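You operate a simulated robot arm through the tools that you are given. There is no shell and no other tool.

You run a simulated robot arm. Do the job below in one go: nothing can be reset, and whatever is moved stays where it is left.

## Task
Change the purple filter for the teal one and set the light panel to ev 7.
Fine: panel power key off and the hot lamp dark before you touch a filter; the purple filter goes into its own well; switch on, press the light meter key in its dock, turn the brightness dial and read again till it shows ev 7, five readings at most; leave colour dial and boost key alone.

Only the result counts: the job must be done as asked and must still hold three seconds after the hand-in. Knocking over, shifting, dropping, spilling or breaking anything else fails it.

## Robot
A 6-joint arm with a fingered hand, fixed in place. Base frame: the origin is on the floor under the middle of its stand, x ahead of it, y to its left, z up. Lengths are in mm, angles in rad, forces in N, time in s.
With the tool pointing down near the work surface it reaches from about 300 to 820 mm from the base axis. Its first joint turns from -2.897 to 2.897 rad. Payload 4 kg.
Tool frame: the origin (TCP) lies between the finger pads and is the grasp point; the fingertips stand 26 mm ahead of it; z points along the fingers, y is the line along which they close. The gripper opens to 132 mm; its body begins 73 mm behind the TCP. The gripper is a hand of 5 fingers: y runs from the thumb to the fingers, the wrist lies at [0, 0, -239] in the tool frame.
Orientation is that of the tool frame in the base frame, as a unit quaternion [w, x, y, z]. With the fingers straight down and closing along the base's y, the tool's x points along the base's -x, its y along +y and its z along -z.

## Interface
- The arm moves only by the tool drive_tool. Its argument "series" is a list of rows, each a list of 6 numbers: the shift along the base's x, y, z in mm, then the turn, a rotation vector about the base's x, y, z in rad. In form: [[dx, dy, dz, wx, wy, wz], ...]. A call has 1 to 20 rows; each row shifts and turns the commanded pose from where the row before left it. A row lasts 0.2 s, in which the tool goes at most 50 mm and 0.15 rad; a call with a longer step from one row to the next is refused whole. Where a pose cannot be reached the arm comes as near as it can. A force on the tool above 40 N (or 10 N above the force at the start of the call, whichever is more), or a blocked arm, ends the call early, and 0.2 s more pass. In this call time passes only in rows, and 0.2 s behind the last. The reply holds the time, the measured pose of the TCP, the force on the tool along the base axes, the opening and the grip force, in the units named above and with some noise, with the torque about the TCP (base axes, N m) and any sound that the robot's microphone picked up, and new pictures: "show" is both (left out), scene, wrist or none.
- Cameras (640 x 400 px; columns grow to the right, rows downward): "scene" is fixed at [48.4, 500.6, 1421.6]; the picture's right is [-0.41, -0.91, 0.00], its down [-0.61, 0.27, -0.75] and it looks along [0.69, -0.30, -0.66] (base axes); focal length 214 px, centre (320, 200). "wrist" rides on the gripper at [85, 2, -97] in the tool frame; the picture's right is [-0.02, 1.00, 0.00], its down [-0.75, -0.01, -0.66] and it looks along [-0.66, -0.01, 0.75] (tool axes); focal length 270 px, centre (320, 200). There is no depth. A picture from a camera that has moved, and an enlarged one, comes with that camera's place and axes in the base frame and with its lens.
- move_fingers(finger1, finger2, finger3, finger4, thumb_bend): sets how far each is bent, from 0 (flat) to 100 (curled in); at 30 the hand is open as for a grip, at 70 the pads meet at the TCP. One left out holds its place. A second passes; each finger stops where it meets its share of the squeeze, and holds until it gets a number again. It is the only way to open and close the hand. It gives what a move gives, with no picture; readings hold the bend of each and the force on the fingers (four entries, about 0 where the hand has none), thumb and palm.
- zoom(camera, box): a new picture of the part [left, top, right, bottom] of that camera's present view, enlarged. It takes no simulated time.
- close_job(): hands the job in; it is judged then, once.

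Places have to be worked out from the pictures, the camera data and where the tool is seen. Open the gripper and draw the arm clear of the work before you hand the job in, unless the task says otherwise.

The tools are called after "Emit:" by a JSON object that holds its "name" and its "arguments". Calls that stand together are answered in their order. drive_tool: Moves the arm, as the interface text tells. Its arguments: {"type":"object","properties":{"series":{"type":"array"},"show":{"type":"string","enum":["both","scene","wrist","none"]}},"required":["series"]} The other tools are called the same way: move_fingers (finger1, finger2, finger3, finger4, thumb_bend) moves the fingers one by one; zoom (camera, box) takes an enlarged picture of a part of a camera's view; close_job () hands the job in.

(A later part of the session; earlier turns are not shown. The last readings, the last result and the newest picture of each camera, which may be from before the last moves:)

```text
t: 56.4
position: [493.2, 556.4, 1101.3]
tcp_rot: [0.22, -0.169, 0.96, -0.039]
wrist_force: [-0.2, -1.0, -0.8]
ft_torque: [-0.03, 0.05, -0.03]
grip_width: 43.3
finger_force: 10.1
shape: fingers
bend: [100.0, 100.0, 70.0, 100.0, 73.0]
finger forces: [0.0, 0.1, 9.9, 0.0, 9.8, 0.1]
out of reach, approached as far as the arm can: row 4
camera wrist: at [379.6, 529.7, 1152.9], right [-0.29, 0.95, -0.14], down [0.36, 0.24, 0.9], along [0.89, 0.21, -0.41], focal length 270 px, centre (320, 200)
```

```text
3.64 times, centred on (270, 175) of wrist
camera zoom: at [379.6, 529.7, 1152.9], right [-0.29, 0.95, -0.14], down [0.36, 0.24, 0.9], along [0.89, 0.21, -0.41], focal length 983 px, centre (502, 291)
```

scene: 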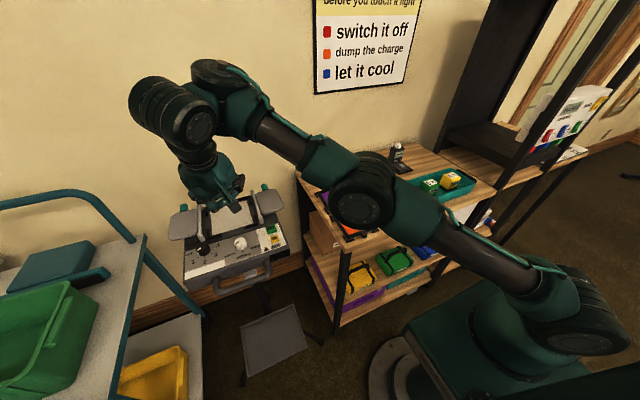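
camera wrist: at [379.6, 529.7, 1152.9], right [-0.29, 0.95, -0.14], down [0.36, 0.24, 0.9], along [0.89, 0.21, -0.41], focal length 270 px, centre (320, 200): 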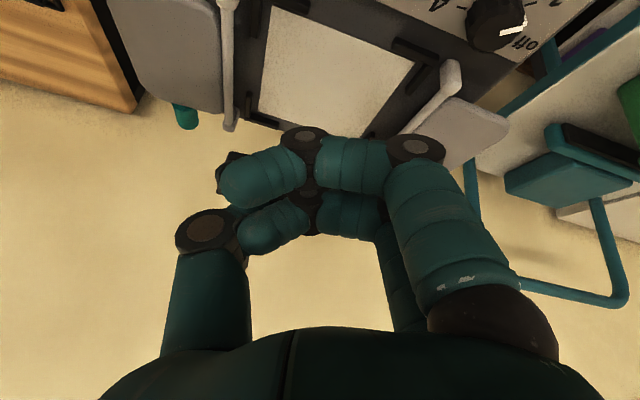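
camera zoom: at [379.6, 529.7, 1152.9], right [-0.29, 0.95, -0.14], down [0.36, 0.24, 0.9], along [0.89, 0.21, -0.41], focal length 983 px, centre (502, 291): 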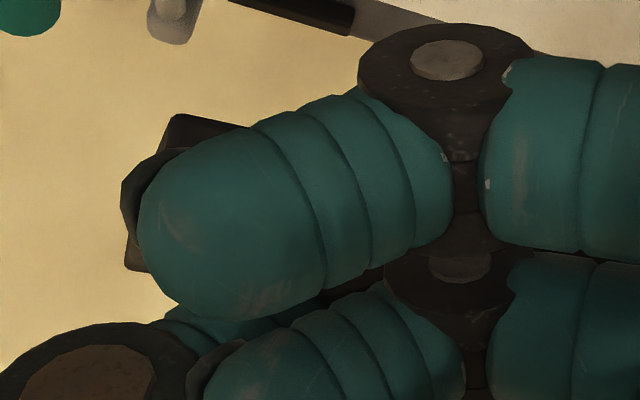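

The filter now droops only ~18° but is yawed about −9°. I move down toward the touch pose and yaw the hand +9° so the filter lines up with the slot.

Emit:
{"name": "drive_tool", "arguments": {"series": [[-6, -1.6, -11, 0, 0, 0.04], [-6, -1.6, -13, 0, 0, 0.04], [-6, -1.6, -13, 0, 0, 0.04], [-5, -1.6, -12, 0, 0, 0.037]], "show": "both"}}

Emit:
{"name": "zoom", "arguments": {"camera": "scene", "box": [185, 160, 275, 230]}}

Emit:
{"name": "zoom", "arguments": {"camera": "wrist", "box": [120, 40, 480, 260]}}

```text
t: 57.4
position: [495.5, 586.3, 1070.9]
tcp_rot: [0.222, -0.244, 0.944, -0.021]
wrist_force: [-0.5, 0.4, -0.4]
ft_torque: [-0.03, 0.05, 0.01]
grip_width: 43.2
finger_force: 10.0
shape: fingers
bend: [100.0, 100.0, 70.0, 100.0, 73.0]
finger forces: [0.0, 0.0, 9.9, 0.1, 9.8, 0.0]
out of reach, approached as far as the arm can: row 1, 2, 3, 4
camera wrist: at [386.7, 541.0, 1121.3], right [-0.44, 0.89, -0.14], down [0.31, 0.3, 0.9], along [0.84, 0.35, -0.41], focal length 270 px, centre (320, 200)
```

scene: 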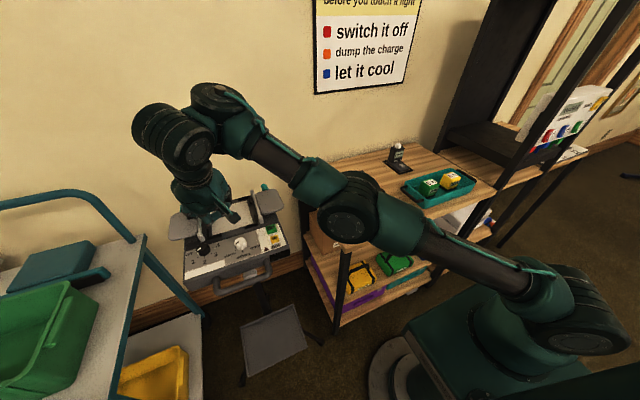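
wrist: 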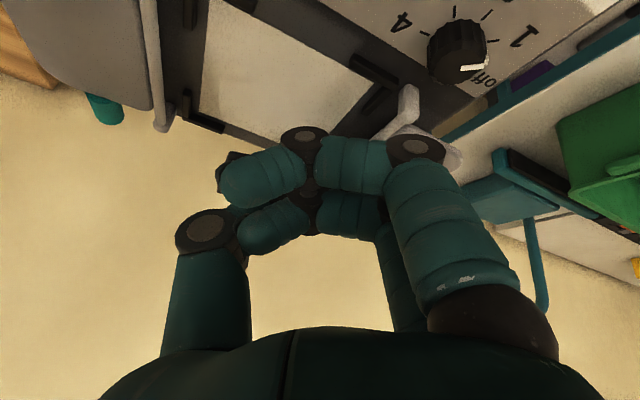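

```text
5.71 times, centred on (230, 195) of scene
camera zoom: at [48.4, 500.6, 1421.6], right [-0.41, -0.91, 0.0], down [-0.61, 0.27, -0.75], along [0.69, -0.3, -0.66], focal length 1226 px, centre (834, 229)
```

zoom: 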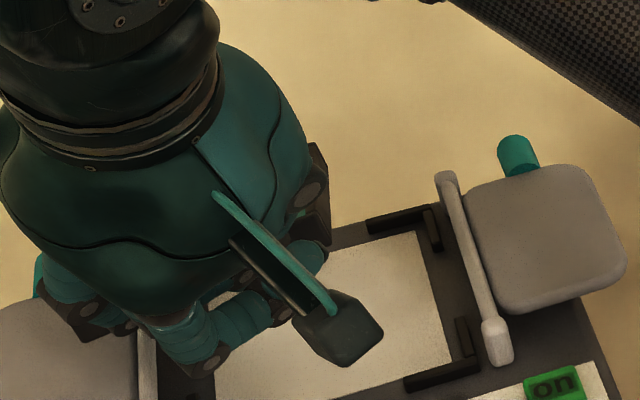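

```text
1.78 times, centred on (300, 150) of wrist
camera zoom: at [386.7, 541.0, 1121.3], right [-0.44, 0.89, -0.14], down [0.31, 0.3, 0.9], along [0.84, 0.35, -0.41], focal length 480 px, centre (356, 289)
```

zoom: 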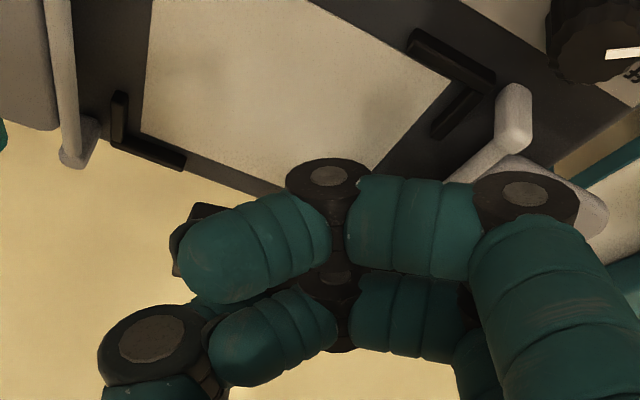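

The pitched-and-yawed pose was not reachable and the arm drifted +30 mm in y. I will back out upward while undoing the yaw, then the pitch, before anything touches the rails.

Emit:
{"name": "drive_tool", "arguments": {"series": [[0, 0, 15, 0, 0, -0.04], [0, 0, 15, 0, 0, -0.04], [0, 0, 15, 0, 0.05, -0.04], [0, -5, 10, 0, 0.1, -0.037]], "show": "both"}}

Emit:
{"name": "zoom", "arguments": {"camera": "scene", "box": [180, 140, 280, 225]}}

```text
t: 58.4
position: [494.1, 579.0, 1125.3]
tcp_rot: [0.147, -0.171, 0.974, -0.024]
wrist_force: [0.0, 0.2, -0.3]
ft_torque: [0.0, 0.05, -0.04]
grip_width: 43.2
finger_force: 10.0
shape: fingers
bend: [100.0, 100.0, 70.0, 100.0, 73.0]
finger forces: [0.0, 0.0, 9.9, 0.0, 9.8, 0.0]
out of reach, approached as far as the arm can: row 2
camera wrist: at [388.5, 550.4, 1192.1], right [-0.31, 0.95, -0.09], down [0.49, 0.24, 0.84], along [0.82, 0.22, -0.53], focal length 270 px, centre (320, 200)
```

scene: 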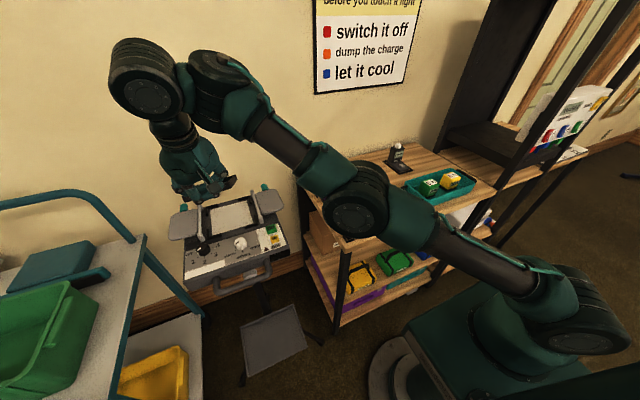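
wrist: 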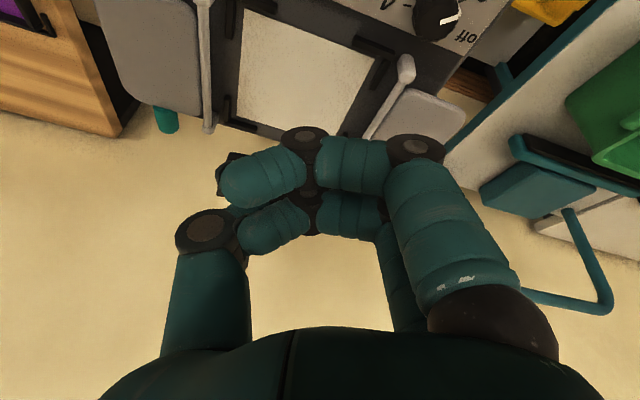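

```text
4.71 times, centred on (230, 182) of scene
camera zoom: at [48.4, 500.6, 1421.6], right [-0.41, -0.91, 0.0], down [-0.61, 0.27, -0.75], along [0.69, -0.3, -0.66], focal length 1009 px, centre (744, 282)
```

zoom: 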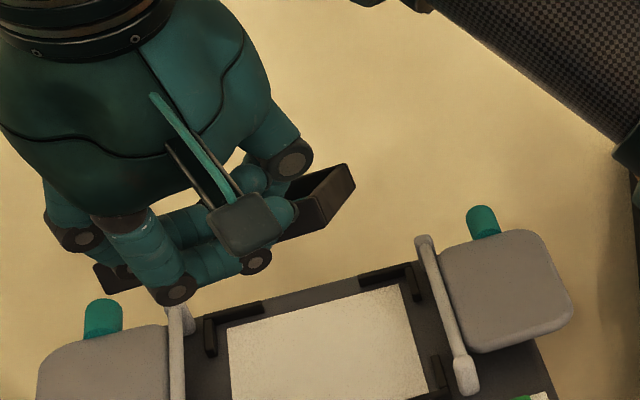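

The command settles on the reached pose. Rather than fight the rails with a steeply drooping filter, I take it back to its own empty well, lay it flat there, and regrip more firmly. I keep the pitch until clear of the panel, then straighten the hand on the way.

Emit:
{"name": "drive_tool", "arguments": {"series": [[0, -8, 0, 0, 0, 0], [0, -16, 0, 0, 0, 0], [0, -24, 0, 0, 0, 0], [0, -30, 0, 0, 0, 0], [0, -32, 0, 0, 0, 0], [0, -32, 0, 0, 0, 0], [0, -32, 0, 0, 0, 0], [0, -32, 0, 0, 0, 0], [0, -32, 0, 0, 0, 0], [0, -32, 0, 0, 0.05, 0], [0, -32, -8, 0, 0.07, 0], [0, -32, -14, 0, 0.07, 0], [0, -32, -18, 0, 0.06, 0], [0, -32, -20, 0, 0.05, 0], [0, -32, -20, 0, 0, 0], [1, -30, -18, 0, 0, 0], [1, -26, -14, 0, 0, 0], [1, -20, -10, 0, 0, 0], [1, -14, -8, 0, 0, 0], [0, -8, -6, 0, 0, 0]], "show": "both"}}

Emit:
{"name": "zoom", "arguments": {"camera": "scene", "box": [350, 155, 430, 225]}}

Emit:
{"name": "zoom", "arguments": {"camera": "wrist", "box": [120, 40, 480, 260]}}

```text
t: 62.6
position: [605.6, 122.0, 1120.3]
tcp_rot: [0.0, -0.173, 0.985, 0.002]
wrist_force: [-0.7, 0.5, -0.7]
ft_torque: [-0.03, 0.04, -0.02]
grip_width: 43.2
finger_force: 10.3
shape: fingers
bend: [100.0, 100.0, 70.0, 100.0, 73.0]
finger forces: [0.0, 0.1, 9.8, 0.0, 9.7, 0.0]
out of reach, approached as far as the arm can: row 5, 6, 7, 8, 9, 13, 14, 15, 16, 17, 18, 19, 20
camera wrist: at [526.5, 94.8, 1216.2], right [-0.32, 0.95, 0.0], down [0.71, 0.24, 0.66], along [0.62, 0.21, -0.75], focal length 270 px, centre (320, 200)
```

scene: 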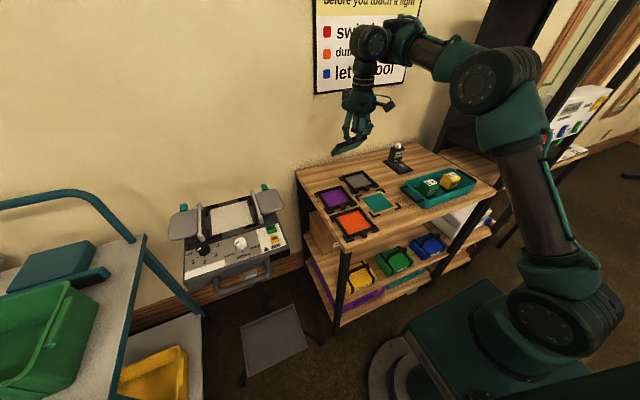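
wrist: 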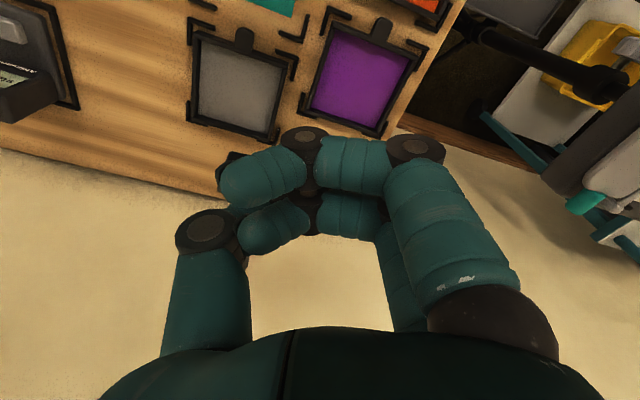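

```text
5.71 times, centred on (390, 190) of scene
camera zoom: at [48.4, 500.6, 1421.6], right [-0.41, -0.91, 0.0], down [-0.61, 0.27, -0.75], along [0.69, -0.3, -0.66], focal length 1226 px, centre (-80, 257)
```

zoom: 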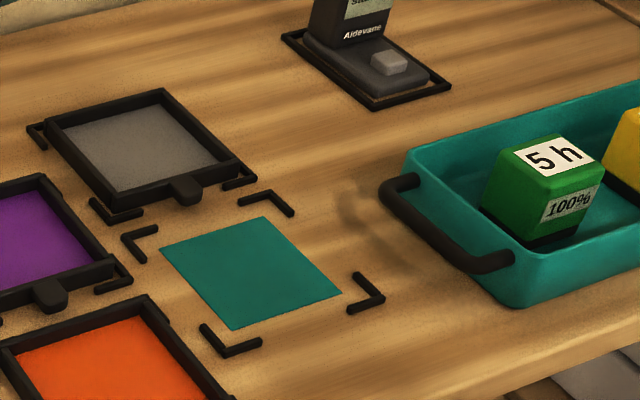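

```text
1.78 times, centred on (300, 150) of wrist
camera zoom: at [526.5, 94.8, 1216.2], right [-0.32, 0.95, 0.0], down [0.71, 0.24, 0.66], along [0.62, 0.21, -0.75], focal length 480 px, centre (356, 289)
```

zoom: 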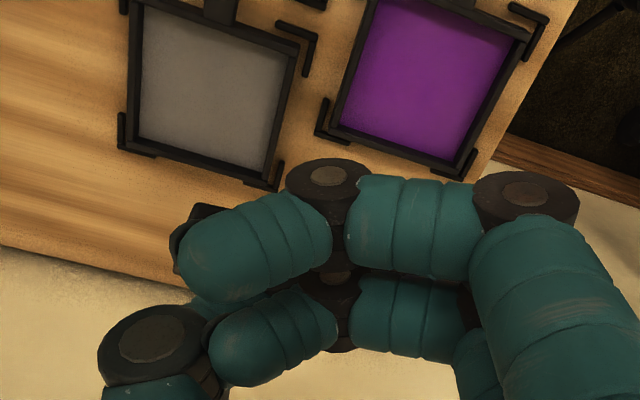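

The arm drifted to (606, 122, 1120) because part of that path was unreachable with the pitched hand; the filter is still held at 10 N and the hand is straight again. I do a short hold to see whether the pose is stable.

Emit:
{"name": "drive_tool", "arguments": {"series": [[0, 0, 0, 0, 0, 0]], "show": "none"}}

Emit:
{"name": "zoom", "arguments": {"camera": "scene", "box": [315, 80, 415, 165]}}

```text
t: 63.0
position: [606.6, 123.3, 1120.6]
tcp_rot: [-0.001, -0.173, 0.985, 0.002]
wrist_force: [-0.2, 0.4, -0.4]
ft_torque: [0.0, 0.03, -0.04]
grip_width: 43.2
finger_force: 9.8
shape: fingers
bend: [100.0, 100.0, 70.0, 100.0, 73.0]
finger forces: [0.0, 0.0, 9.9, 0.1, 9.5, 0.0]
```

```text
4.71 times, centred on (365, 122) of scene
camera zoom: at [48.4, 500.6, 1421.6], right [-0.41, -0.91, 0.0], down [-0.61, 0.27, -0.75], along [0.69, -0.3, -0.66], focal length 1009 px, centre (108, 565)
```

zoom: 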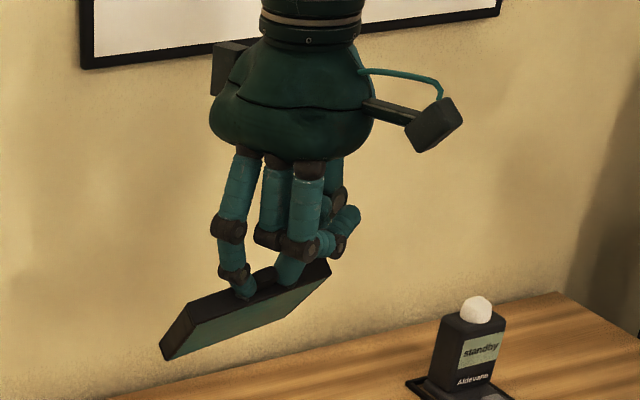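

The filter hangs steeply (about 60°) but is held. I bring it slowly over its own teal well to lay it flat and regrip; slower, smoother motion clearly causes less droop.

Emit:
{"name": "drive_tool", "arguments": {"series": [[-4, -4, -6, 0, 0, 0], [-8, -7, -11, 0, 0, 0], [-11, -10, -15, 0, 0, 0], [-12, -11, -17, 0, 0, 0], [-12, -11, -17, 0, 0, 0], [-11, -10, -15, 0, 0, 0], [-10, -9, -12, 0, 0, 0], [-7, -7, -9, 0, 0, 0], [-4, -4, -6, 0, 0, 0]], "show": "both"}}

Emit:
{"name": "zoom", "arguments": {"camera": "scene", "box": [345, 145, 425, 215]}}

Emit:
{"name": "zoom", "arguments": {"camera": "wrist", "box": [120, 40, 480, 260]}}

```text
t: 65.0
position: [622.7, 63.7, 1113.8]
tcp_rot: [-0.001, -0.172, 0.985, 0.002]
wrist_force: [0.1, 0.1, -0.7]
ft_torque: [0.03, -0.01, 0.0]
grip_width: 43.2
finger_force: 9.8
shape: fingers
bend: [100.0, 100.0, 70.0, 100.0, 73.0]
finger forces: [0.0, 0.1, 9.9, 0.0, 9.6, 0.0]
out of reach, approached as far as the arm can: row 1, 2, 3, 4, 5, 6, 7, 8, 9
camera wrist: at [542.6, 36.2, 1209.3], right [-0.32, 0.95, 0.01], down [0.72, 0.24, 0.66], along [0.62, 0.21, -0.75], focal length 270 px, centre (320, 200)
```

scene: 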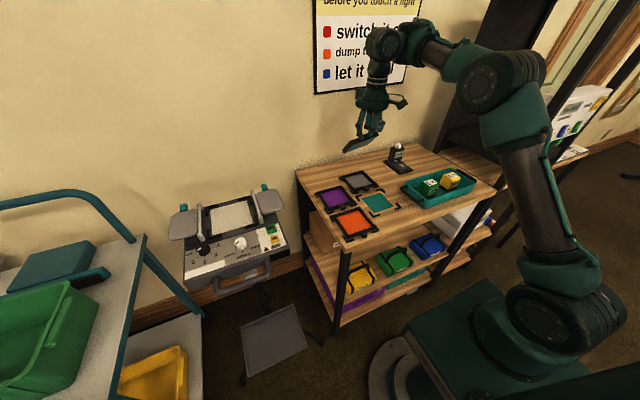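
wrist: 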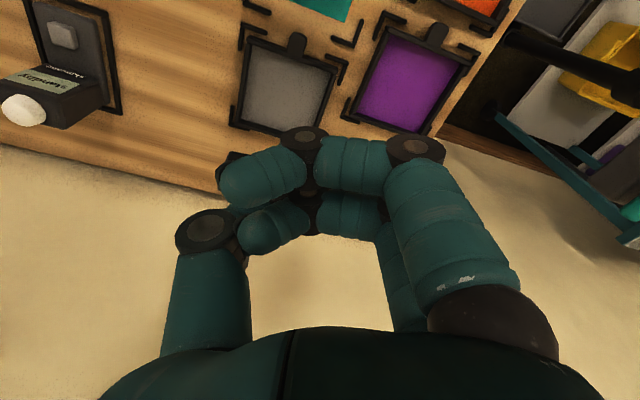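

```text
5.71 times, centred on (385, 180) of scene
camera zoom: at [48.4, 500.6, 1421.6], right [-0.41, -0.91, 0.0], down [-0.61, 0.27, -0.75], along [0.69, -0.3, -0.66], focal length 1226 px, centre (-51, 314)
```

zoom: 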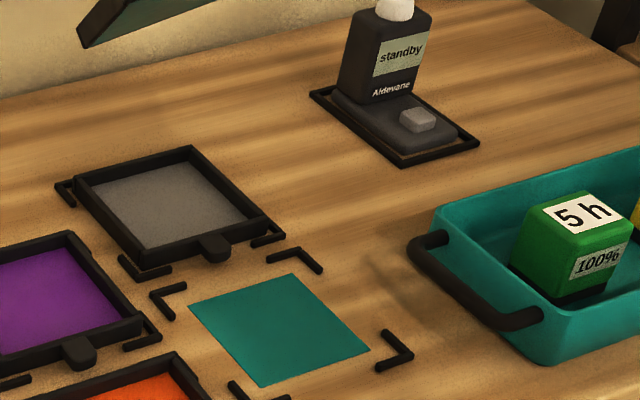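

```text
1.78 times, centred on (300, 150) of wrist
camera zoom: at [542.6, 36.2, 1209.3], right [-0.32, 0.95, 0.01], down [0.72, 0.24, 0.66], along [0.62, 0.21, -0.75], focal length 480 px, centre (356, 289)
```

zoom: 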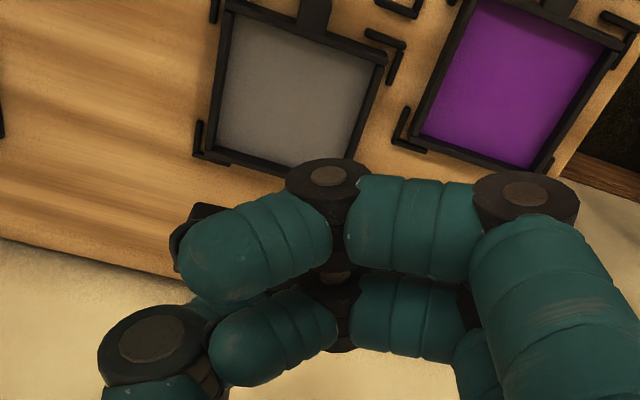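

Even plain translations are now flagged as unreachable, so a wrist joint must be sitting at a limit in this arm posture. I test a small yaw change to find the direction that frees it.

Emit:
{"name": "drive_tool", "arguments": {"series": [[0, 0, 0, 0, 0, -0.06], [0, 0, 0, 0, 0, -0.06]], "show": "none"}}

Emit:
{"name": "drive_tool", "arguments": {"series": [[-5, 0, -5, 0, 0, 0], [-5, 0, -5, 0, 0, 0]], "show": "none"}}

```text
t: 65.6
position: [622.6, 62.6, 1114.9]
tcp_rot: [-0.001, -0.113, 0.994, 0.003]
wrist_force: [-0.4, -0.4, -1.4]
ft_torque: [0.01, 0.01, 0.01]
grip_width: 43.6
finger_force: 9.9
shape: fingers
bend: [100.0, 100.0, 70.0, 100.0, 73.0]
finger forces: [0.0, 0.1, 9.8, 0.1, 9.6, 0.0]
```

```text
t: 66.2
position: [622.0, 65.0, 1113.6]
tcp_rot: [-0.001, -0.112, 0.994, 0.003]
wrist_force: [-0.5, 0.3, -0.9]
ft_torque: [0.02, 0.04, 0.0]
grip_width: 43.4
finger_force: 9.6
shape: fingers
bend: [100.0, 100.0, 70.0, 100.0, 73.0]
finger forces: [0.0, 0.0, 9.7, 0.0, 9.6, 0.1]
out of reach, approached as far as the arm can: row 1, 2
```

Yaw moves fine but inward/down is blocked. I probe single directions with small steps to learn which constraint is active.

Emit:
{"name": "drive_tool", "arguments": {"series": [[-5, 0, 0, 0, 0, 0]], "show": "none"}}

Emit:
{"name": "drive_tool", "arguments": {"series": [[0, 0, -5, 0, 0, 0]], "show": "none"}}

Emit:
{"name": "drive_tool", "arguments": {"series": [[0, 0, 5, 0, 0, 0]], "show": "none"}}

Emit:
{"name": "drive_tool", "arguments": {"series": [[5, 0, 0, 0, 0, 0]], "show": "none"}}

```text
t: 66.6
position: [618.5, 64.6, 1116.2]
tcp_rot: [-0.001, -0.114, 0.994, 0.003]
wrist_force: [-0.5, -0.4, -0.9]
ft_torque: [-0.01, 0.04, -0.03]
grip_width: 43.6
finger_force: 9.8
shape: fingers
bend: [100.0, 100.0, 70.0, 100.0, 73.0]
finger forces: [0.0, 0.0, 9.7, 0.1, 9.6, 0.1]
out of reach, approached as far as the arm can: row 1
```

```text
t: 67.0
position: [622.3, 65.8, 1113.6]
tcp_rot: [-0.001, -0.113, 0.994, 0.002]
wrist_force: [-0.2, -0.2, -0.2]
ft_torque: [0.01, 0.05, -0.03]
grip_width: 43.0
finger_force: 9.9
shape: fingers
bend: [100.0, 100.0, 70.0, 100.0, 73.0]
finger forces: [0.0, 0.0, 9.7, 0.0, 9.7, 0.0]
out of reach, approached as far as the arm can: row 1
```

```text
t: 67.4
position: [621.2, 64.8, 1118.2]
tcp_rot: [0.0, -0.113, 0.994, 0.001]
wrist_force: [-0.4, -0.8, -0.6]
ft_torque: [0.03, 0.05, 0.0]
grip_width: 43.1
finger_force: 10.0
shape: fingers
bend: [100.0, 100.0, 70.0, 100.0, 73.0]
finger forces: [0.0, 0.0, 9.8, 0.0, 9.5, 0.0]
```

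```text
t: 67.8
position: [627.7, 66.2, 1119.6]
tcp_rot: [0.001, -0.113, 0.994, 0.002]
wrist_force: [0.1, -0.2, 0.1]
ft_torque: [0.02, 0.01, -0.02]
grip_width: 43.2
finger_force: 9.8
shape: fingers
bend: [100.0, 100.0, 70.0, 100.0, 73.0]
finger forces: [0.0, 0.0, 9.7, 0.0, 9.6, 0.1]
```

The pattern (only +x and +z free) indicates the elbow flipped to its lower branch when the arm was fully stretched at the panel. I will stretch the arm straight upward, where nothing is near, and then retract to flip it back.

Emit:
{"name": "drive_tool", "arguments": {"series": [[0, 0, 10, 0, 0, 0], [0, 0, 18, 0, 0, 0], [0, 0, 20, 0, 0, 0], [0, 0, 20, 0, 0, 0], [0, 0, 20, 0, 0, 0], [0, 0, 20, 0, 0, 0], [0, 0, 18, 0, 0, 0], [0, 0, 16, 0, 0, 0], [0, 0, 14, 0, 0, 0], [0, 0, 12, 0, 0, 0]], "show": "both"}}

```text
t: 70.0
position: [626.9, 66.7, 1278.3]
tcp_rot: [0.003, -0.114, 0.993, 0.002]
wrist_force: [-0.1, -0.4, -1.0]
ft_torque: [0.02, 0.02, -0.02]
grip_width: 43.2
finger_force: 9.8
shape: fingers
bend: [100.0, 100.0, 70.0, 100.0, 73.0]
finger forces: [0.0, 0.0, 9.9, 0.0, 9.8, 0.0]
out of reach, approached as far as the arm can: row 3, 10
camera wrist: at [542.7, 48.1, 1373.6], right [-0.21, 0.98, 0.0], down [0.73, 0.15, 0.66], along [0.65, 0.14, -0.75], focal length 270 px, centre (320, 200)
```

scene: 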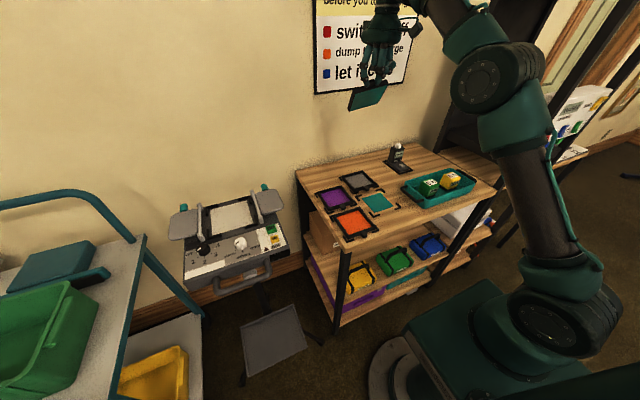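
wrist: 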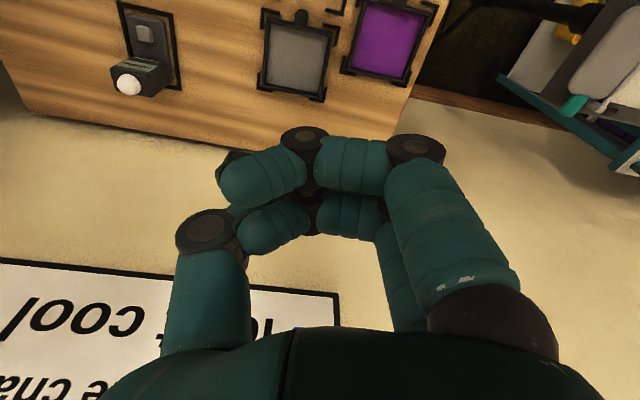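

The arm is now at full stretch. I push slightly past, then retract inward and down to see if it folds elbow-up.

Emit:
{"name": "drive_tool", "arguments": {"series": [[0, 0, 8, 0, 0, 0], [0, 0, 8, 0, 0, 0], [-15, 0, 0, 0, 0, 0], [-20, 0, -10, 0, 0, 0], [-20, 0, -20, 0, 0, 0], [-20, 0, -20, 0, 0, 0], [-20, 0, -20, 0, 0, 0], [-15, 0, -15, 0, 0, 0]], "show": "scene"}}

```text
t: 71.8
position: [521.8, 63.3, 1210.3]
tcp_rot: [0.002, -0.116, 0.993, 0.002]
wrist_force: [0.5, -0.1, -0.7]
ft_torque: [0.04, -0.02, -0.02]
grip_width: 43.0
finger_force: 9.8
shape: fingers
bend: [100.0, 100.0, 69.0, 100.0, 73.0]
finger forces: [0.0, 0.1, 9.9, 0.0, 9.6, 0.0]
out of reach, approached as far as the arm can: row 1, 2, 7, 8
```

scene: 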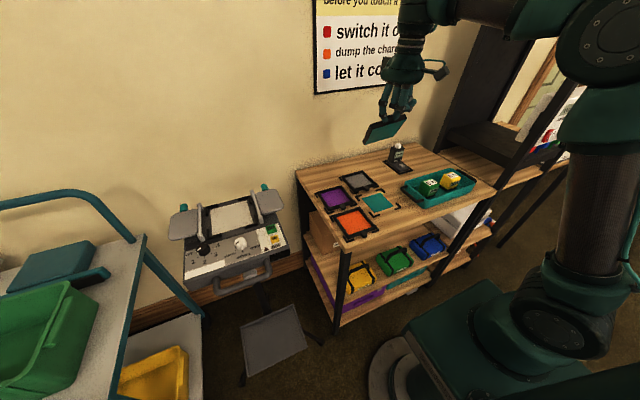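

The elbow is high again, as in the earlier posture. I descend slowly toward the teal well and watch for any reach flags.

Emit:
{"name": "drive_tool", "arguments": {"series": [[0, -1, -8, 0, 0, 0], [0, -1, -14, 0, 0, 0], [0, -1, -18, 0, 0, 0], [0, -1, -20, 0, 0, 0], [0, -1, -20, 0, 0, 0], [0, -1, -20, 0, 0, 0], [0, -1, -20, 0, 0, 0], [0, -1, -20, 0, 0, 0], [0, -1, -18, 0, 0, 0], [0, -1, -16, 0, 0, 0], [0, -1, -10, 0, 0, 0]], "show": "both"}}

Emit:
{"name": "zoom", "arguments": {"camera": "scene", "box": [345, 140, 425, 215]}}

Emit:
{"name": "zoom", "arguments": {"camera": "wrist", "box": [120, 40, 480, 260]}}

```text
t: 74.2
position: [597.6, 59.9, 1135.0]
tcp_rot: [-0.002, -0.113, 0.994, 0.001]
wrist_force: [0.0, -1.1, -0.4]
ft_torque: [0.0, 0.02, -0.02]
grip_width: 43.3
finger_force: 9.9
shape: fingers
bend: [100.0, 100.0, 69.0, 100.0, 73.0]
finger forces: [0.1, 0.1, 10.0, 0.0, 9.9, 0.1]
out of reach, approached as far as the arm can: row 2, 3, 4, 5, 6, 7, 8, 9, 10, 11
camera wrist: at [516.3, 42.2, 1231.6], right [-0.2, 0.98, 0.0], down [0.74, 0.15, 0.66], along [0.64, 0.13, -0.75], focal length 270 px, centre (320, 200)
```

scene: 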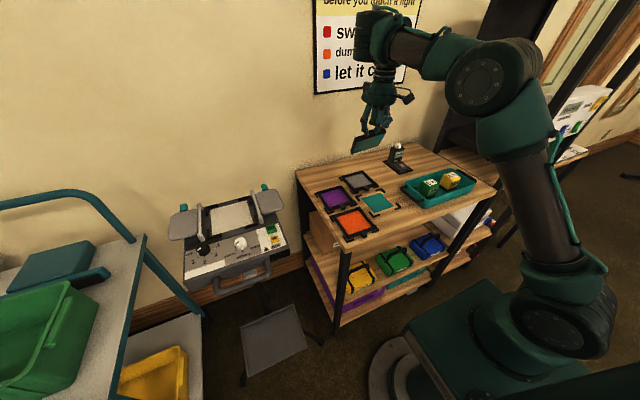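
wrist: 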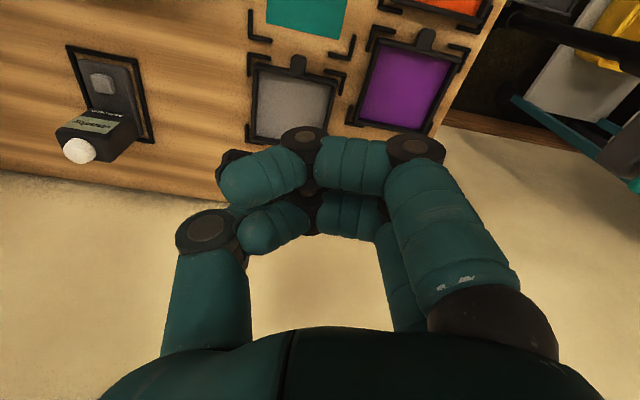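

```text
5.33 times, centred on (385, 178) of scene
camera zoom: at [48.4, 500.6, 1421.6], right [-0.41, -0.91, 0.0], down [-0.61, 0.27, -0.75], along [0.69, -0.3, -0.66], focal length 1144 px, centre (-27, 320)
```

zoom: 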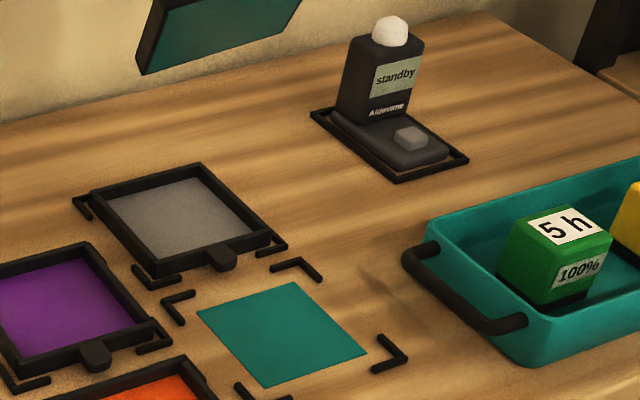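

```text
1.78 times, centred on (300, 150) of wrist
camera zoom: at [516.3, 42.2, 1231.6], right [-0.2, 0.98, 0.0], down [0.74, 0.15, 0.66], along [0.64, 0.13, -0.75], focal length 480 px, centre (356, 289)
```

zoom: 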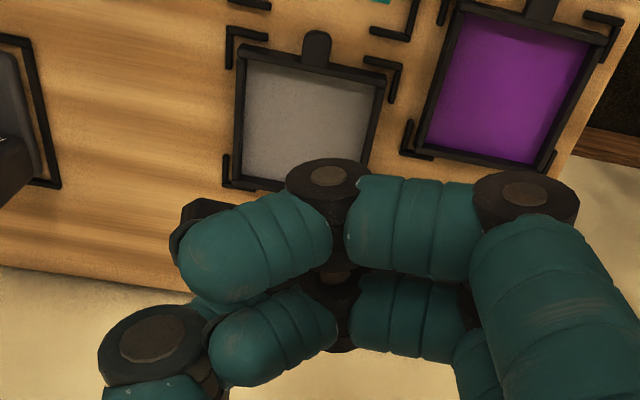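

Descending is still deflected outward, so I look at the arm itself to understand its posture.

Emit:
{"name": "zoom", "arguments": {"camera": "scene", "box": [330, 0, 640, 360]}}

Emit:
{"name": "zoom", "arguments": {"camera": "scene", "box": [340, 0, 560, 160]}}

```text
1.11 times, centred on (485, 180) of scene
camera zoom: at [48.4, 500.6, 1421.6], right [-0.41, -0.91, 0.0], down [-0.61, 0.27, -0.75], along [0.69, -0.3, -0.66], focal length 238 px, centre (137, 222)
```

zoom: 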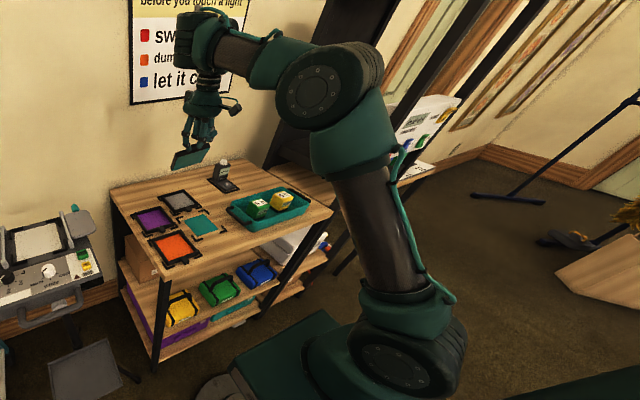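

```text
2.50 times, centred on (450, 80) of scene
camera zoom: at [48.4, 500.6, 1421.6], right [-0.41, -0.91, 0.0], down [-0.61, 0.27, -0.75], along [0.69, -0.3, -0.66], focal length 536 px, centre (-5, 500)
```

zoom: 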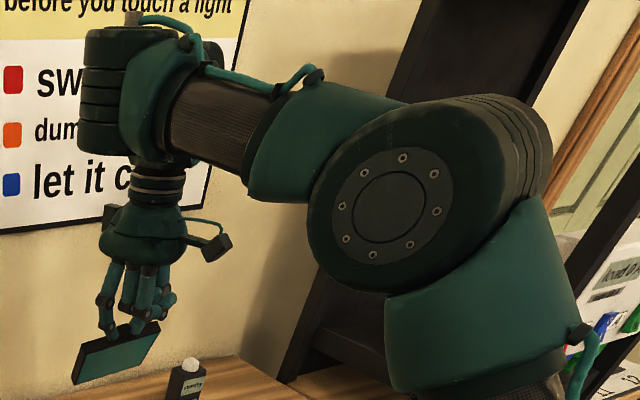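

The arm looks like the normal elbow-up posture, so a wrist joint is the suspect. I test tiny pitch and roll changes to see which are refused.

Emit:
{"name": "drive_tool", "arguments": {"series": [[0, 0, 0, 0, 0.05, 0]], "show": "none"}}

Emit:
{"name": "drive_tool", "arguments": {"series": [[0, 0, 0, 0, -0.05, 0]], "show": "none"}}

Emit:
{"name": "drive_tool", "arguments": {"series": [[0, 0, 0, 0, -0.05, 0]], "show": "none"}}

Emit:
{"name": "drive_tool", "arguments": {"series": [[0, 0, 0, 0, 0.05, 0]], "show": "none"}}

Emit:
{"name": "drive_tool", "arguments": {"series": [[0, -8, 0, 0, 0, 0]], "show": "none"}}

Emit:
{"name": "drive_tool", "arguments": {"series": [[0, 8, 0, 0, 0, 0]], "show": "none"}}

```text
t: 74.6
position: [600.0, 60.4, 1136.0]
tcp_rot: [-0.025, -0.114, 0.993, 0.005]
wrist_force: [0.3, 0.2, 0.8]
ft_torque: [0.02, 0.04, 0.0]
grip_width: 43.2
finger_force: 10.2
shape: fingers
bend: [100.0, 100.0, 69.0, 100.0, 73.0]
finger forces: [0.0, 0.0, 10.0, 0.0, 9.8, 0.0]
```

```text
t: 75.0
position: [600.8, 59.0, 1136.8]
tcp_rot: [0.0, -0.112, 0.994, 0.001]
wrist_force: [-0.3, 0.4, -1.2]
ft_torque: [0.02, 0.05, -0.01]
grip_width: 43.2
finger_force: 9.8
shape: fingers
bend: [100.0, 100.0, 69.0, 100.0, 73.0]
finger forces: [0.0, 0.0, 9.9, 0.0, 9.9, 0.0]
```

```text
t: 75.4
position: [609.3, 61.1, 1148.1]
tcp_rot: [0.023, -0.113, 0.993, -0.002]
wrist_force: [0.2, 0.0, -1.1]
ft_torque: [0.01, 0.05, -0.02]
grip_width: 43.1
finger_force: 9.8
shape: fingers
bend: [100.0, 100.0, 69.0, 100.0, 73.0]
finger forces: [0.0, 0.0, 10.0, 0.0, 9.7, 0.1]
out of reach, approached as far as the arm can: row 1
```

```text
t: 75.8
position: [609.2, 60.6, 1148.3]
tcp_rot: [0.001, -0.114, 0.993, 0.002]
wrist_force: [0.2, -0.3, -1.1]
ft_torque: [-0.05, 0.01, 0.0]
grip_width: 43.3
finger_force: 10.3
shape: fingers
bend: [100.0, 100.0, 69.0, 100.0, 73.0]
finger forces: [0.1, 0.2, 10.1, 0.0, 9.8, 0.0]
```

```text
t: 76.2
position: [608.8, 53.4, 1148.2]
tcp_rot: [0.001, -0.114, 0.993, 0.001]
wrist_force: [-0.1, 0.7, -0.6]
ft_torque: [-0.01, 0.05, -0.01]
grip_width: 43.2
finger_force: 9.8
shape: fingers
bend: [100.0, 100.0, 69.0, 100.0, 73.0]
finger forces: [0.0, 0.0, 10.0, 0.1, 9.7, 0.1]
```

```text
t: 76.6
position: [609.2, 60.0, 1149.2]
tcp_rot: [0.001, -0.114, 0.994, 0.003]
wrist_force: [-0.3, 0.3, -0.5]
ft_torque: [0.0, 0.04, -0.01]
grip_width: 43.5
finger_force: 9.8
shape: fingers
bend: [100.0, 100.0, 69.0, 100.0, 73.0]
finger forces: [0.0, 0.0, 10.1, 0.1, 10.0, 0.0]
```

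Only tilting the hand back or moving in/down is refused, so the wrist-pitch joint is at a stop in this posture. I zoom in on the wrist to see how its joints are turned.

Emit:
{"name": "zoom", "arguments": {"camera": "scene", "box": [345, 0, 445, 80]}}

Emit:
{"name": "zoom", "arguments": {"camera": "scene", "box": [340, 60, 420, 165]}}

```text
5.00 times, centred on (395, 40) of scene
camera zoom: at [48.4, 500.6, 1421.6], right [-0.41, -0.91, 0.0], down [-0.61, 0.27, -0.75], along [0.69, -0.3, -0.66], focal length 1072 px, centre (-55, 1000)
```

zoom: 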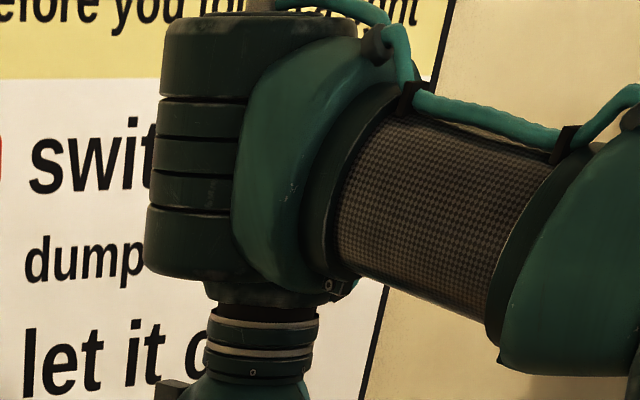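

```text
3.81 times, centred on (380, 112) of scene
camera zoom: at [48.4, 500.6, 1421.6], right [-0.41, -0.91, 0.0], down [-0.61, 0.27, -0.75], along [0.69, -0.3, -0.66], focal length 817 px, centre (91, 533)
```

zoom: 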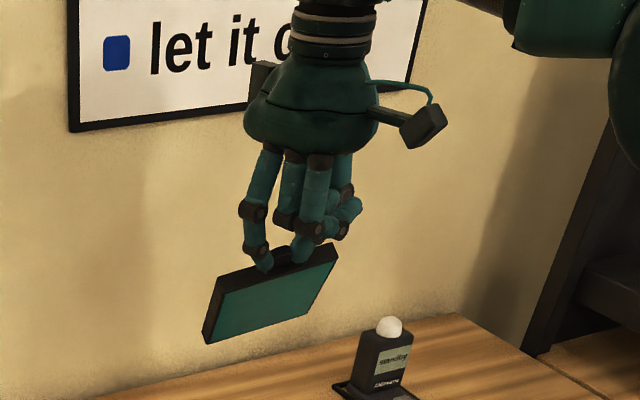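

The wrist pitch simply cannot flex further in this posture, but the far part of the table (r ≈ 755–815) is reachable. Plan: rotate the hand so the hanging filter faces −y, lay it flat on the free table area behind the purple well, and regrip it there.

Emit:
{"name": "drive_tool", "arguments": {"series": [[6, 2, -5, 0, 0, -0.08], [10, 3, -8, 0, 0, -0.12], [13, 4, -10, 0, 0, -0.12], [13, 4, -10, 0, 0, -0.12], [13, 4, -10, 0, 0, -0.12], [13, 4, -10, 0, 0, -0.12], [13, 4, -11, 0, 0, -0.12]], "show": "both"}}

Emit:
{"name": "zoom", "arguments": {"camera": "scene", "box": [300, 40, 440, 160]}}

```text
t: 78.2
position: [689.2, 85.0, 1084.8]
tcp_rot: [0.001, 0.283, 0.959, 0.001]
wrist_force: [-0.9, -0.3, -0.8]
ft_torque: [0.04, 0.0, 0.03]
grip_width: 43.5
finger_force: 9.5
shape: fingers
bend: [100.0, 100.0, 69.0, 100.0, 73.0]
finger forces: [0.1, 0.1, 9.9, 0.1, 9.9, 0.0]
camera wrist: at [619.7, 132.3, 1179.8], right [0.56, 0.83, 0.0], down [0.62, -0.42, 0.66], along [0.55, -0.37, -0.75], focal length 270 px, centre (320, 200)
```

scene: 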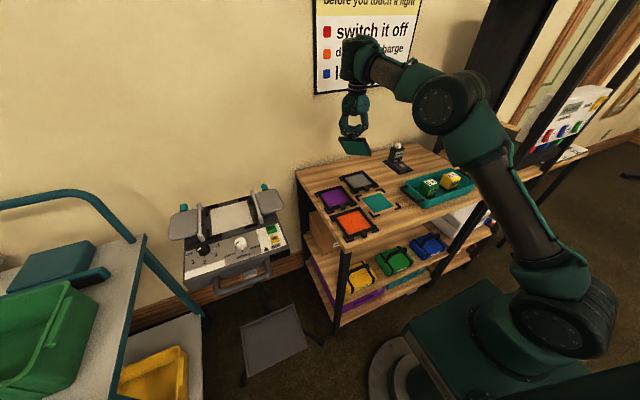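
wrist: 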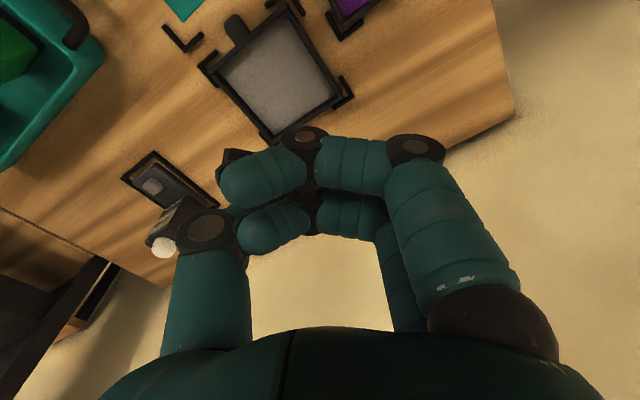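

```text
3.33 times, centred on (370, 100) of scene
camera zoom: at [48.4, 500.6, 1421.6], right [-0.41, -0.91, 0.0], down [-0.61, 0.27, -0.75], along [0.69, -0.3, -0.66], focal length 715 px, centre (153, 533)
```

zoom: 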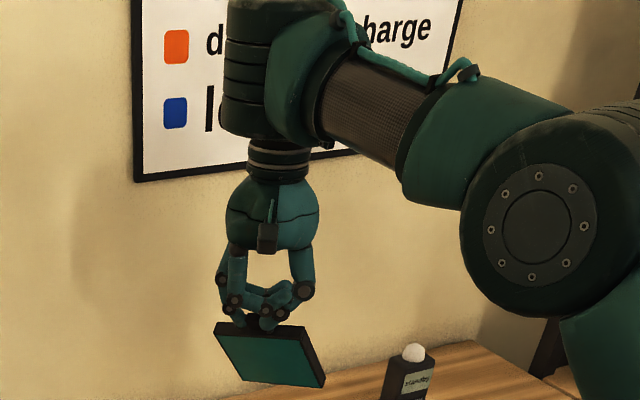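

Reachable so far. I continue to the far table area, finishing the yaw so the filter faces −y.

Emit:
{"name": "drive_tool", "arguments": {"series": [[12, 3, -9, 0, 0, -0.12], [12, 4, -10, 0, 0, -0.12], [12, 4, -10, 0, 0, -0.12], [12, 4, -10, 0, 0, -0.12], [10, 4, -10, 0, 0, -0.12], [10, 3, -9, 0, 0, -0.1], [6, 2, -7, 0, 0, -0.07]], "show": "both"}}

Emit:
{"name": "zoom", "arguments": {"camera": "scene", "box": [290, 70, 430, 190]}}

Emit:
{"name": "zoom", "arguments": {"camera": "wrist", "box": [100, 0, 500, 280]}}

```text
t: 79.8
position: [763.8, 109.4, 1019.6]
tcp_rot: [0.002, 0.623, 0.782, 0.002]
wrist_force: [0.5, -0.3, 0.2]
ft_torque: [0.01, -0.03, 0.04]
grip_width: 43.2
finger_force: 10.5
shape: fingers
bend: [100.0, 100.0, 69.0, 100.0, 73.0]
finger forces: [0.0, 0.1, 10.0, 0.1, 9.8, 0.0]
camera wrist: at [746.5, 191.9, 1115.2], right [0.98, 0.2, 0.0], down [0.15, -0.74, 0.66], along [0.14, -0.64, -0.75], focal length 270 px, centre (320, 200)
```

scene: 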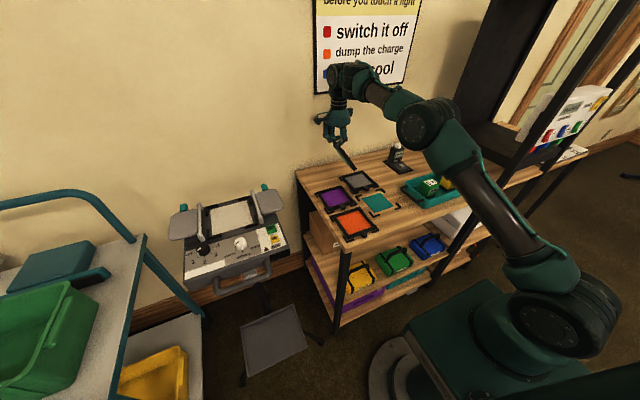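
wrist: 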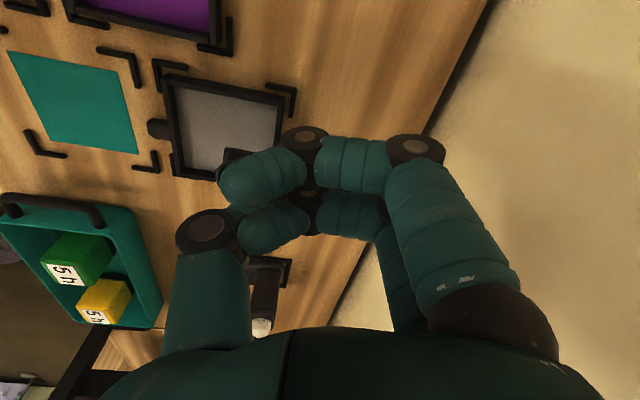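

```text
3.33 times, centred on (360, 130) of scene
camera zoom: at [48.4, 500.6, 1421.6], right [-0.41, -0.91, 0.0], down [-0.61, 0.27, -0.75], along [0.69, -0.3, -0.66], focal length 715 px, centre (187, 433)
```

zoom: 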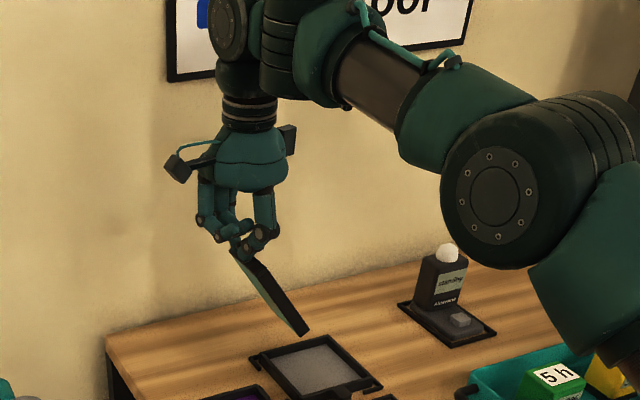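

```text
1.43 times, centred on (300, 140) of wrist
camera zoom: at [746.5, 191.9, 1115.2], right [0.98, 0.2, 0.0], down [0.15, -0.74, 0.66], along [0.14, -0.64, -0.75], focal length 386 px, centre (349, 286)
```

zoom: 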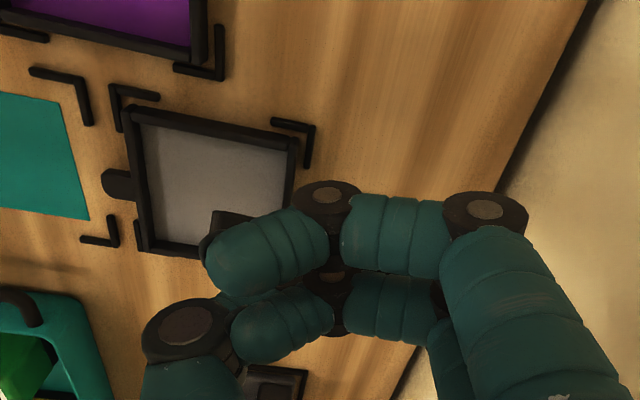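

The filter hangs about 60° from level, facing −y. I shift +y so its lower edge will land clear of the grey well (y > 105), and lower to just above the table.

Emit:
{"name": "drive_tool", "arguments": {"series": [[0, 9, -3, 0, 0, 0], [0, 15, -5, 0, 0, 0], [0, 15, -6, 0, 0, 0], [0, 10, -5, 0, 0, 0], [0, 4, -3, 0, 0, 0]], "show": "both"}}

Emit:
{"name": "zoom", "arguments": {"camera": "scene", "box": [290, 100, 400, 200]}}

Emit:
{"name": "zoom", "arguments": {"camera": "wrist", "box": [100, 0, 500, 280]}}

```text
t: 81.0
position: [764.5, 163.2, 998.9]
tcp_rot: [0.002, 0.621, 0.783, 0.0]
wrist_force: [0.8, 0.1, -0.5]
ft_torque: [0.05, 0.0, -0.01]
grip_width: 43.2
finger_force: 9.7
shape: fingers
bend: [100.0, 100.0, 69.0, 100.0, 73.0]
finger forces: [0.0, 0.0, 10.1, 0.0, 9.9, 0.0]
camera wrist: at [746.0, 245.6, 1093.3], right [0.98, 0.21, 0.0], down [0.15, -0.74, 0.66], along [0.14, -0.64, -0.75], focal length 270 px, centre (320, 200)
```

scene: 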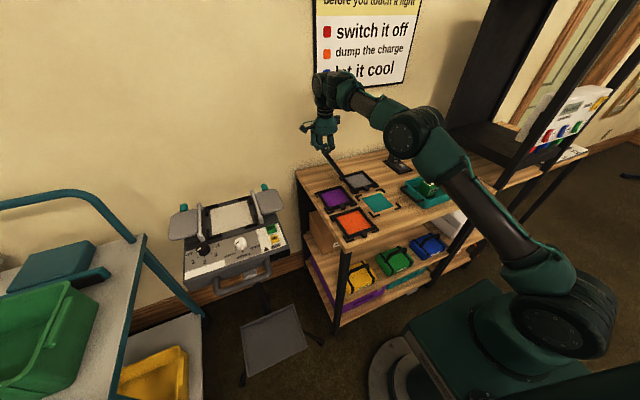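
wrist: 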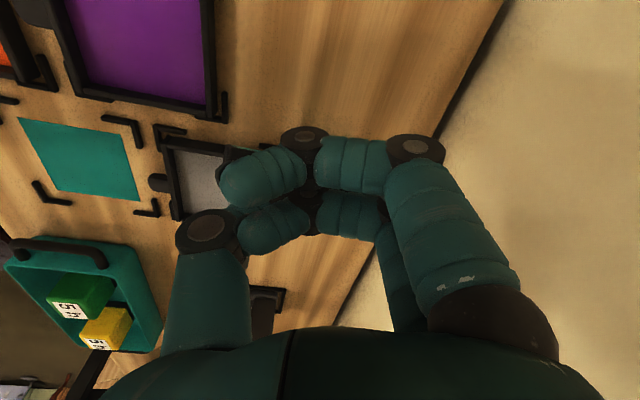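

```text
4.00 times, centred on (345, 150) of scene
camera zoom: at [48.4, 500.6, 1421.6], right [-0.41, -0.91, 0.0], down [-0.61, 0.27, -0.75], along [0.69, -0.3, -0.66], focal length 858 px, centre (220, 400)
```

zoom: 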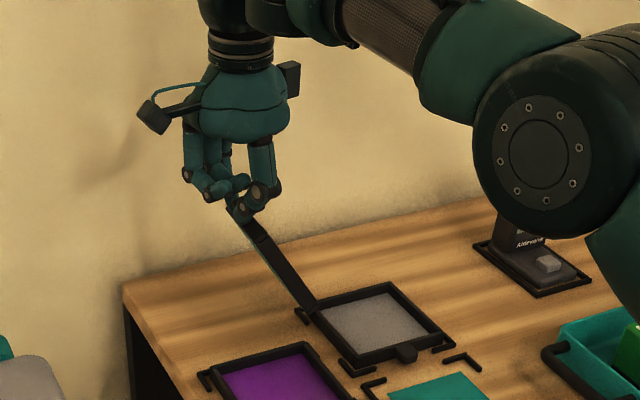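

```text
1.43 times, centred on (300, 140) of wrist
camera zoom: at [746.0, 245.6, 1093.3], right [0.98, 0.21, 0.0], down [0.15, -0.74, 0.66], along [0.14, -0.64, -0.75], focal length 386 px, centre (349, 286)
```

zoom: 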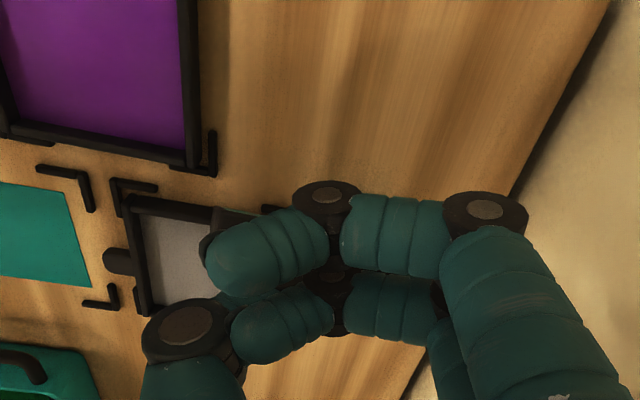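

The lower edge is near y≈105, close to the grey bracket, so I shift a bit more +y and lower to contact, then begin laying it over by moving +y and down.

Emit:
{"name": "drive_tool", "arguments": {"series": [[0, 4, -4, 0, 0, 0], [0, 4, -5, 0, 0, 0], [0, 2, -5, 0, 0, 0], [0, 4, -4, 0, 0, 0], [0, 6, -4, 0, 0, 0]], "show": "both"}}

Emit:
{"name": "zoom", "arguments": {"camera": "scene", "box": [300, 120, 390, 200]}}

Emit:
{"name": "zoom", "arguments": {"camera": "wrist", "box": [100, 0, 500, 280]}}

```text
t: 82.2
position: [763.6, 182.4, 975.9]
tcp_rot: [0.003, 0.622, 0.783, 0.001]
wrist_force: [0.0, -0.1, -0.6]
ft_torque: [-0.03, -0.02, -0.02]
grip_width: 43.3
finger_force: 9.7
shape: fingers
bend: [100.0, 100.0, 70.0, 100.0, 73.0]
finger forces: [0.1, 0.0, 10.0, 0.0, 10.1, 0.0]
camera wrist: at [746.5, 265.6, 1071.1], right [0.98, 0.21, 0.0], down [0.15, -0.74, 0.66], along [0.14, -0.65, -0.75], focal length 270 px, centre (320, 200)
```

scene: 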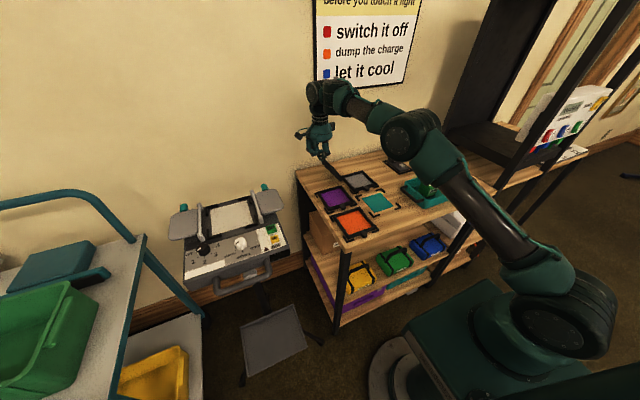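
wrist: 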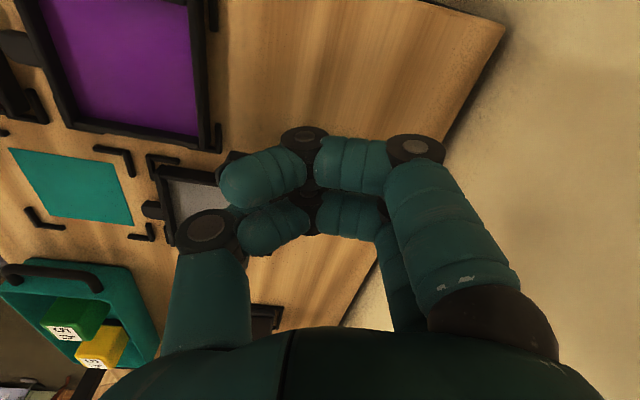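

```text
5.00 times, centred on (345, 160) of scene
camera zoom: at [48.4, 500.6, 1421.6], right [-0.41, -0.91, 0.0], down [-0.61, 0.27, -0.75], along [0.69, -0.3, -0.66], focal length 1072 px, centre (195, 400)
```

zoom: 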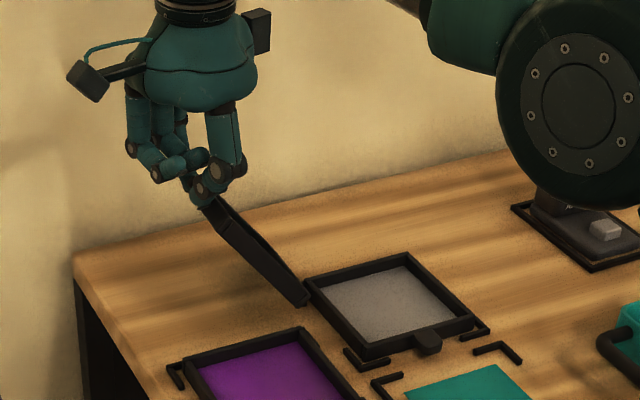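

```text
1.43 times, centred on (300, 140) of wrist
camera zoom: at [746.5, 265.6, 1071.1], right [0.98, 0.21, 0.0], down [0.15, -0.74, 0.66], along [0.14, -0.65, -0.75], focal length 386 px, centre (349, 286)
```

zoom: 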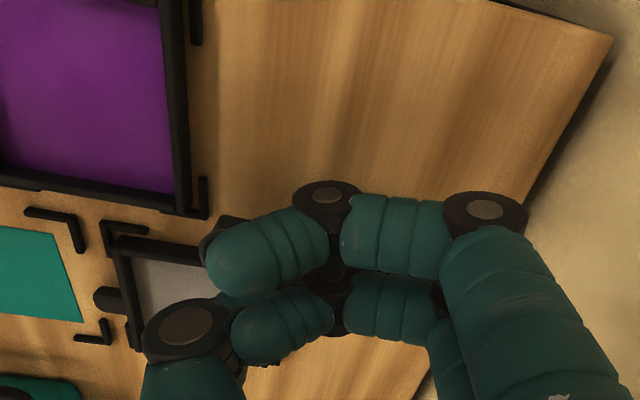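

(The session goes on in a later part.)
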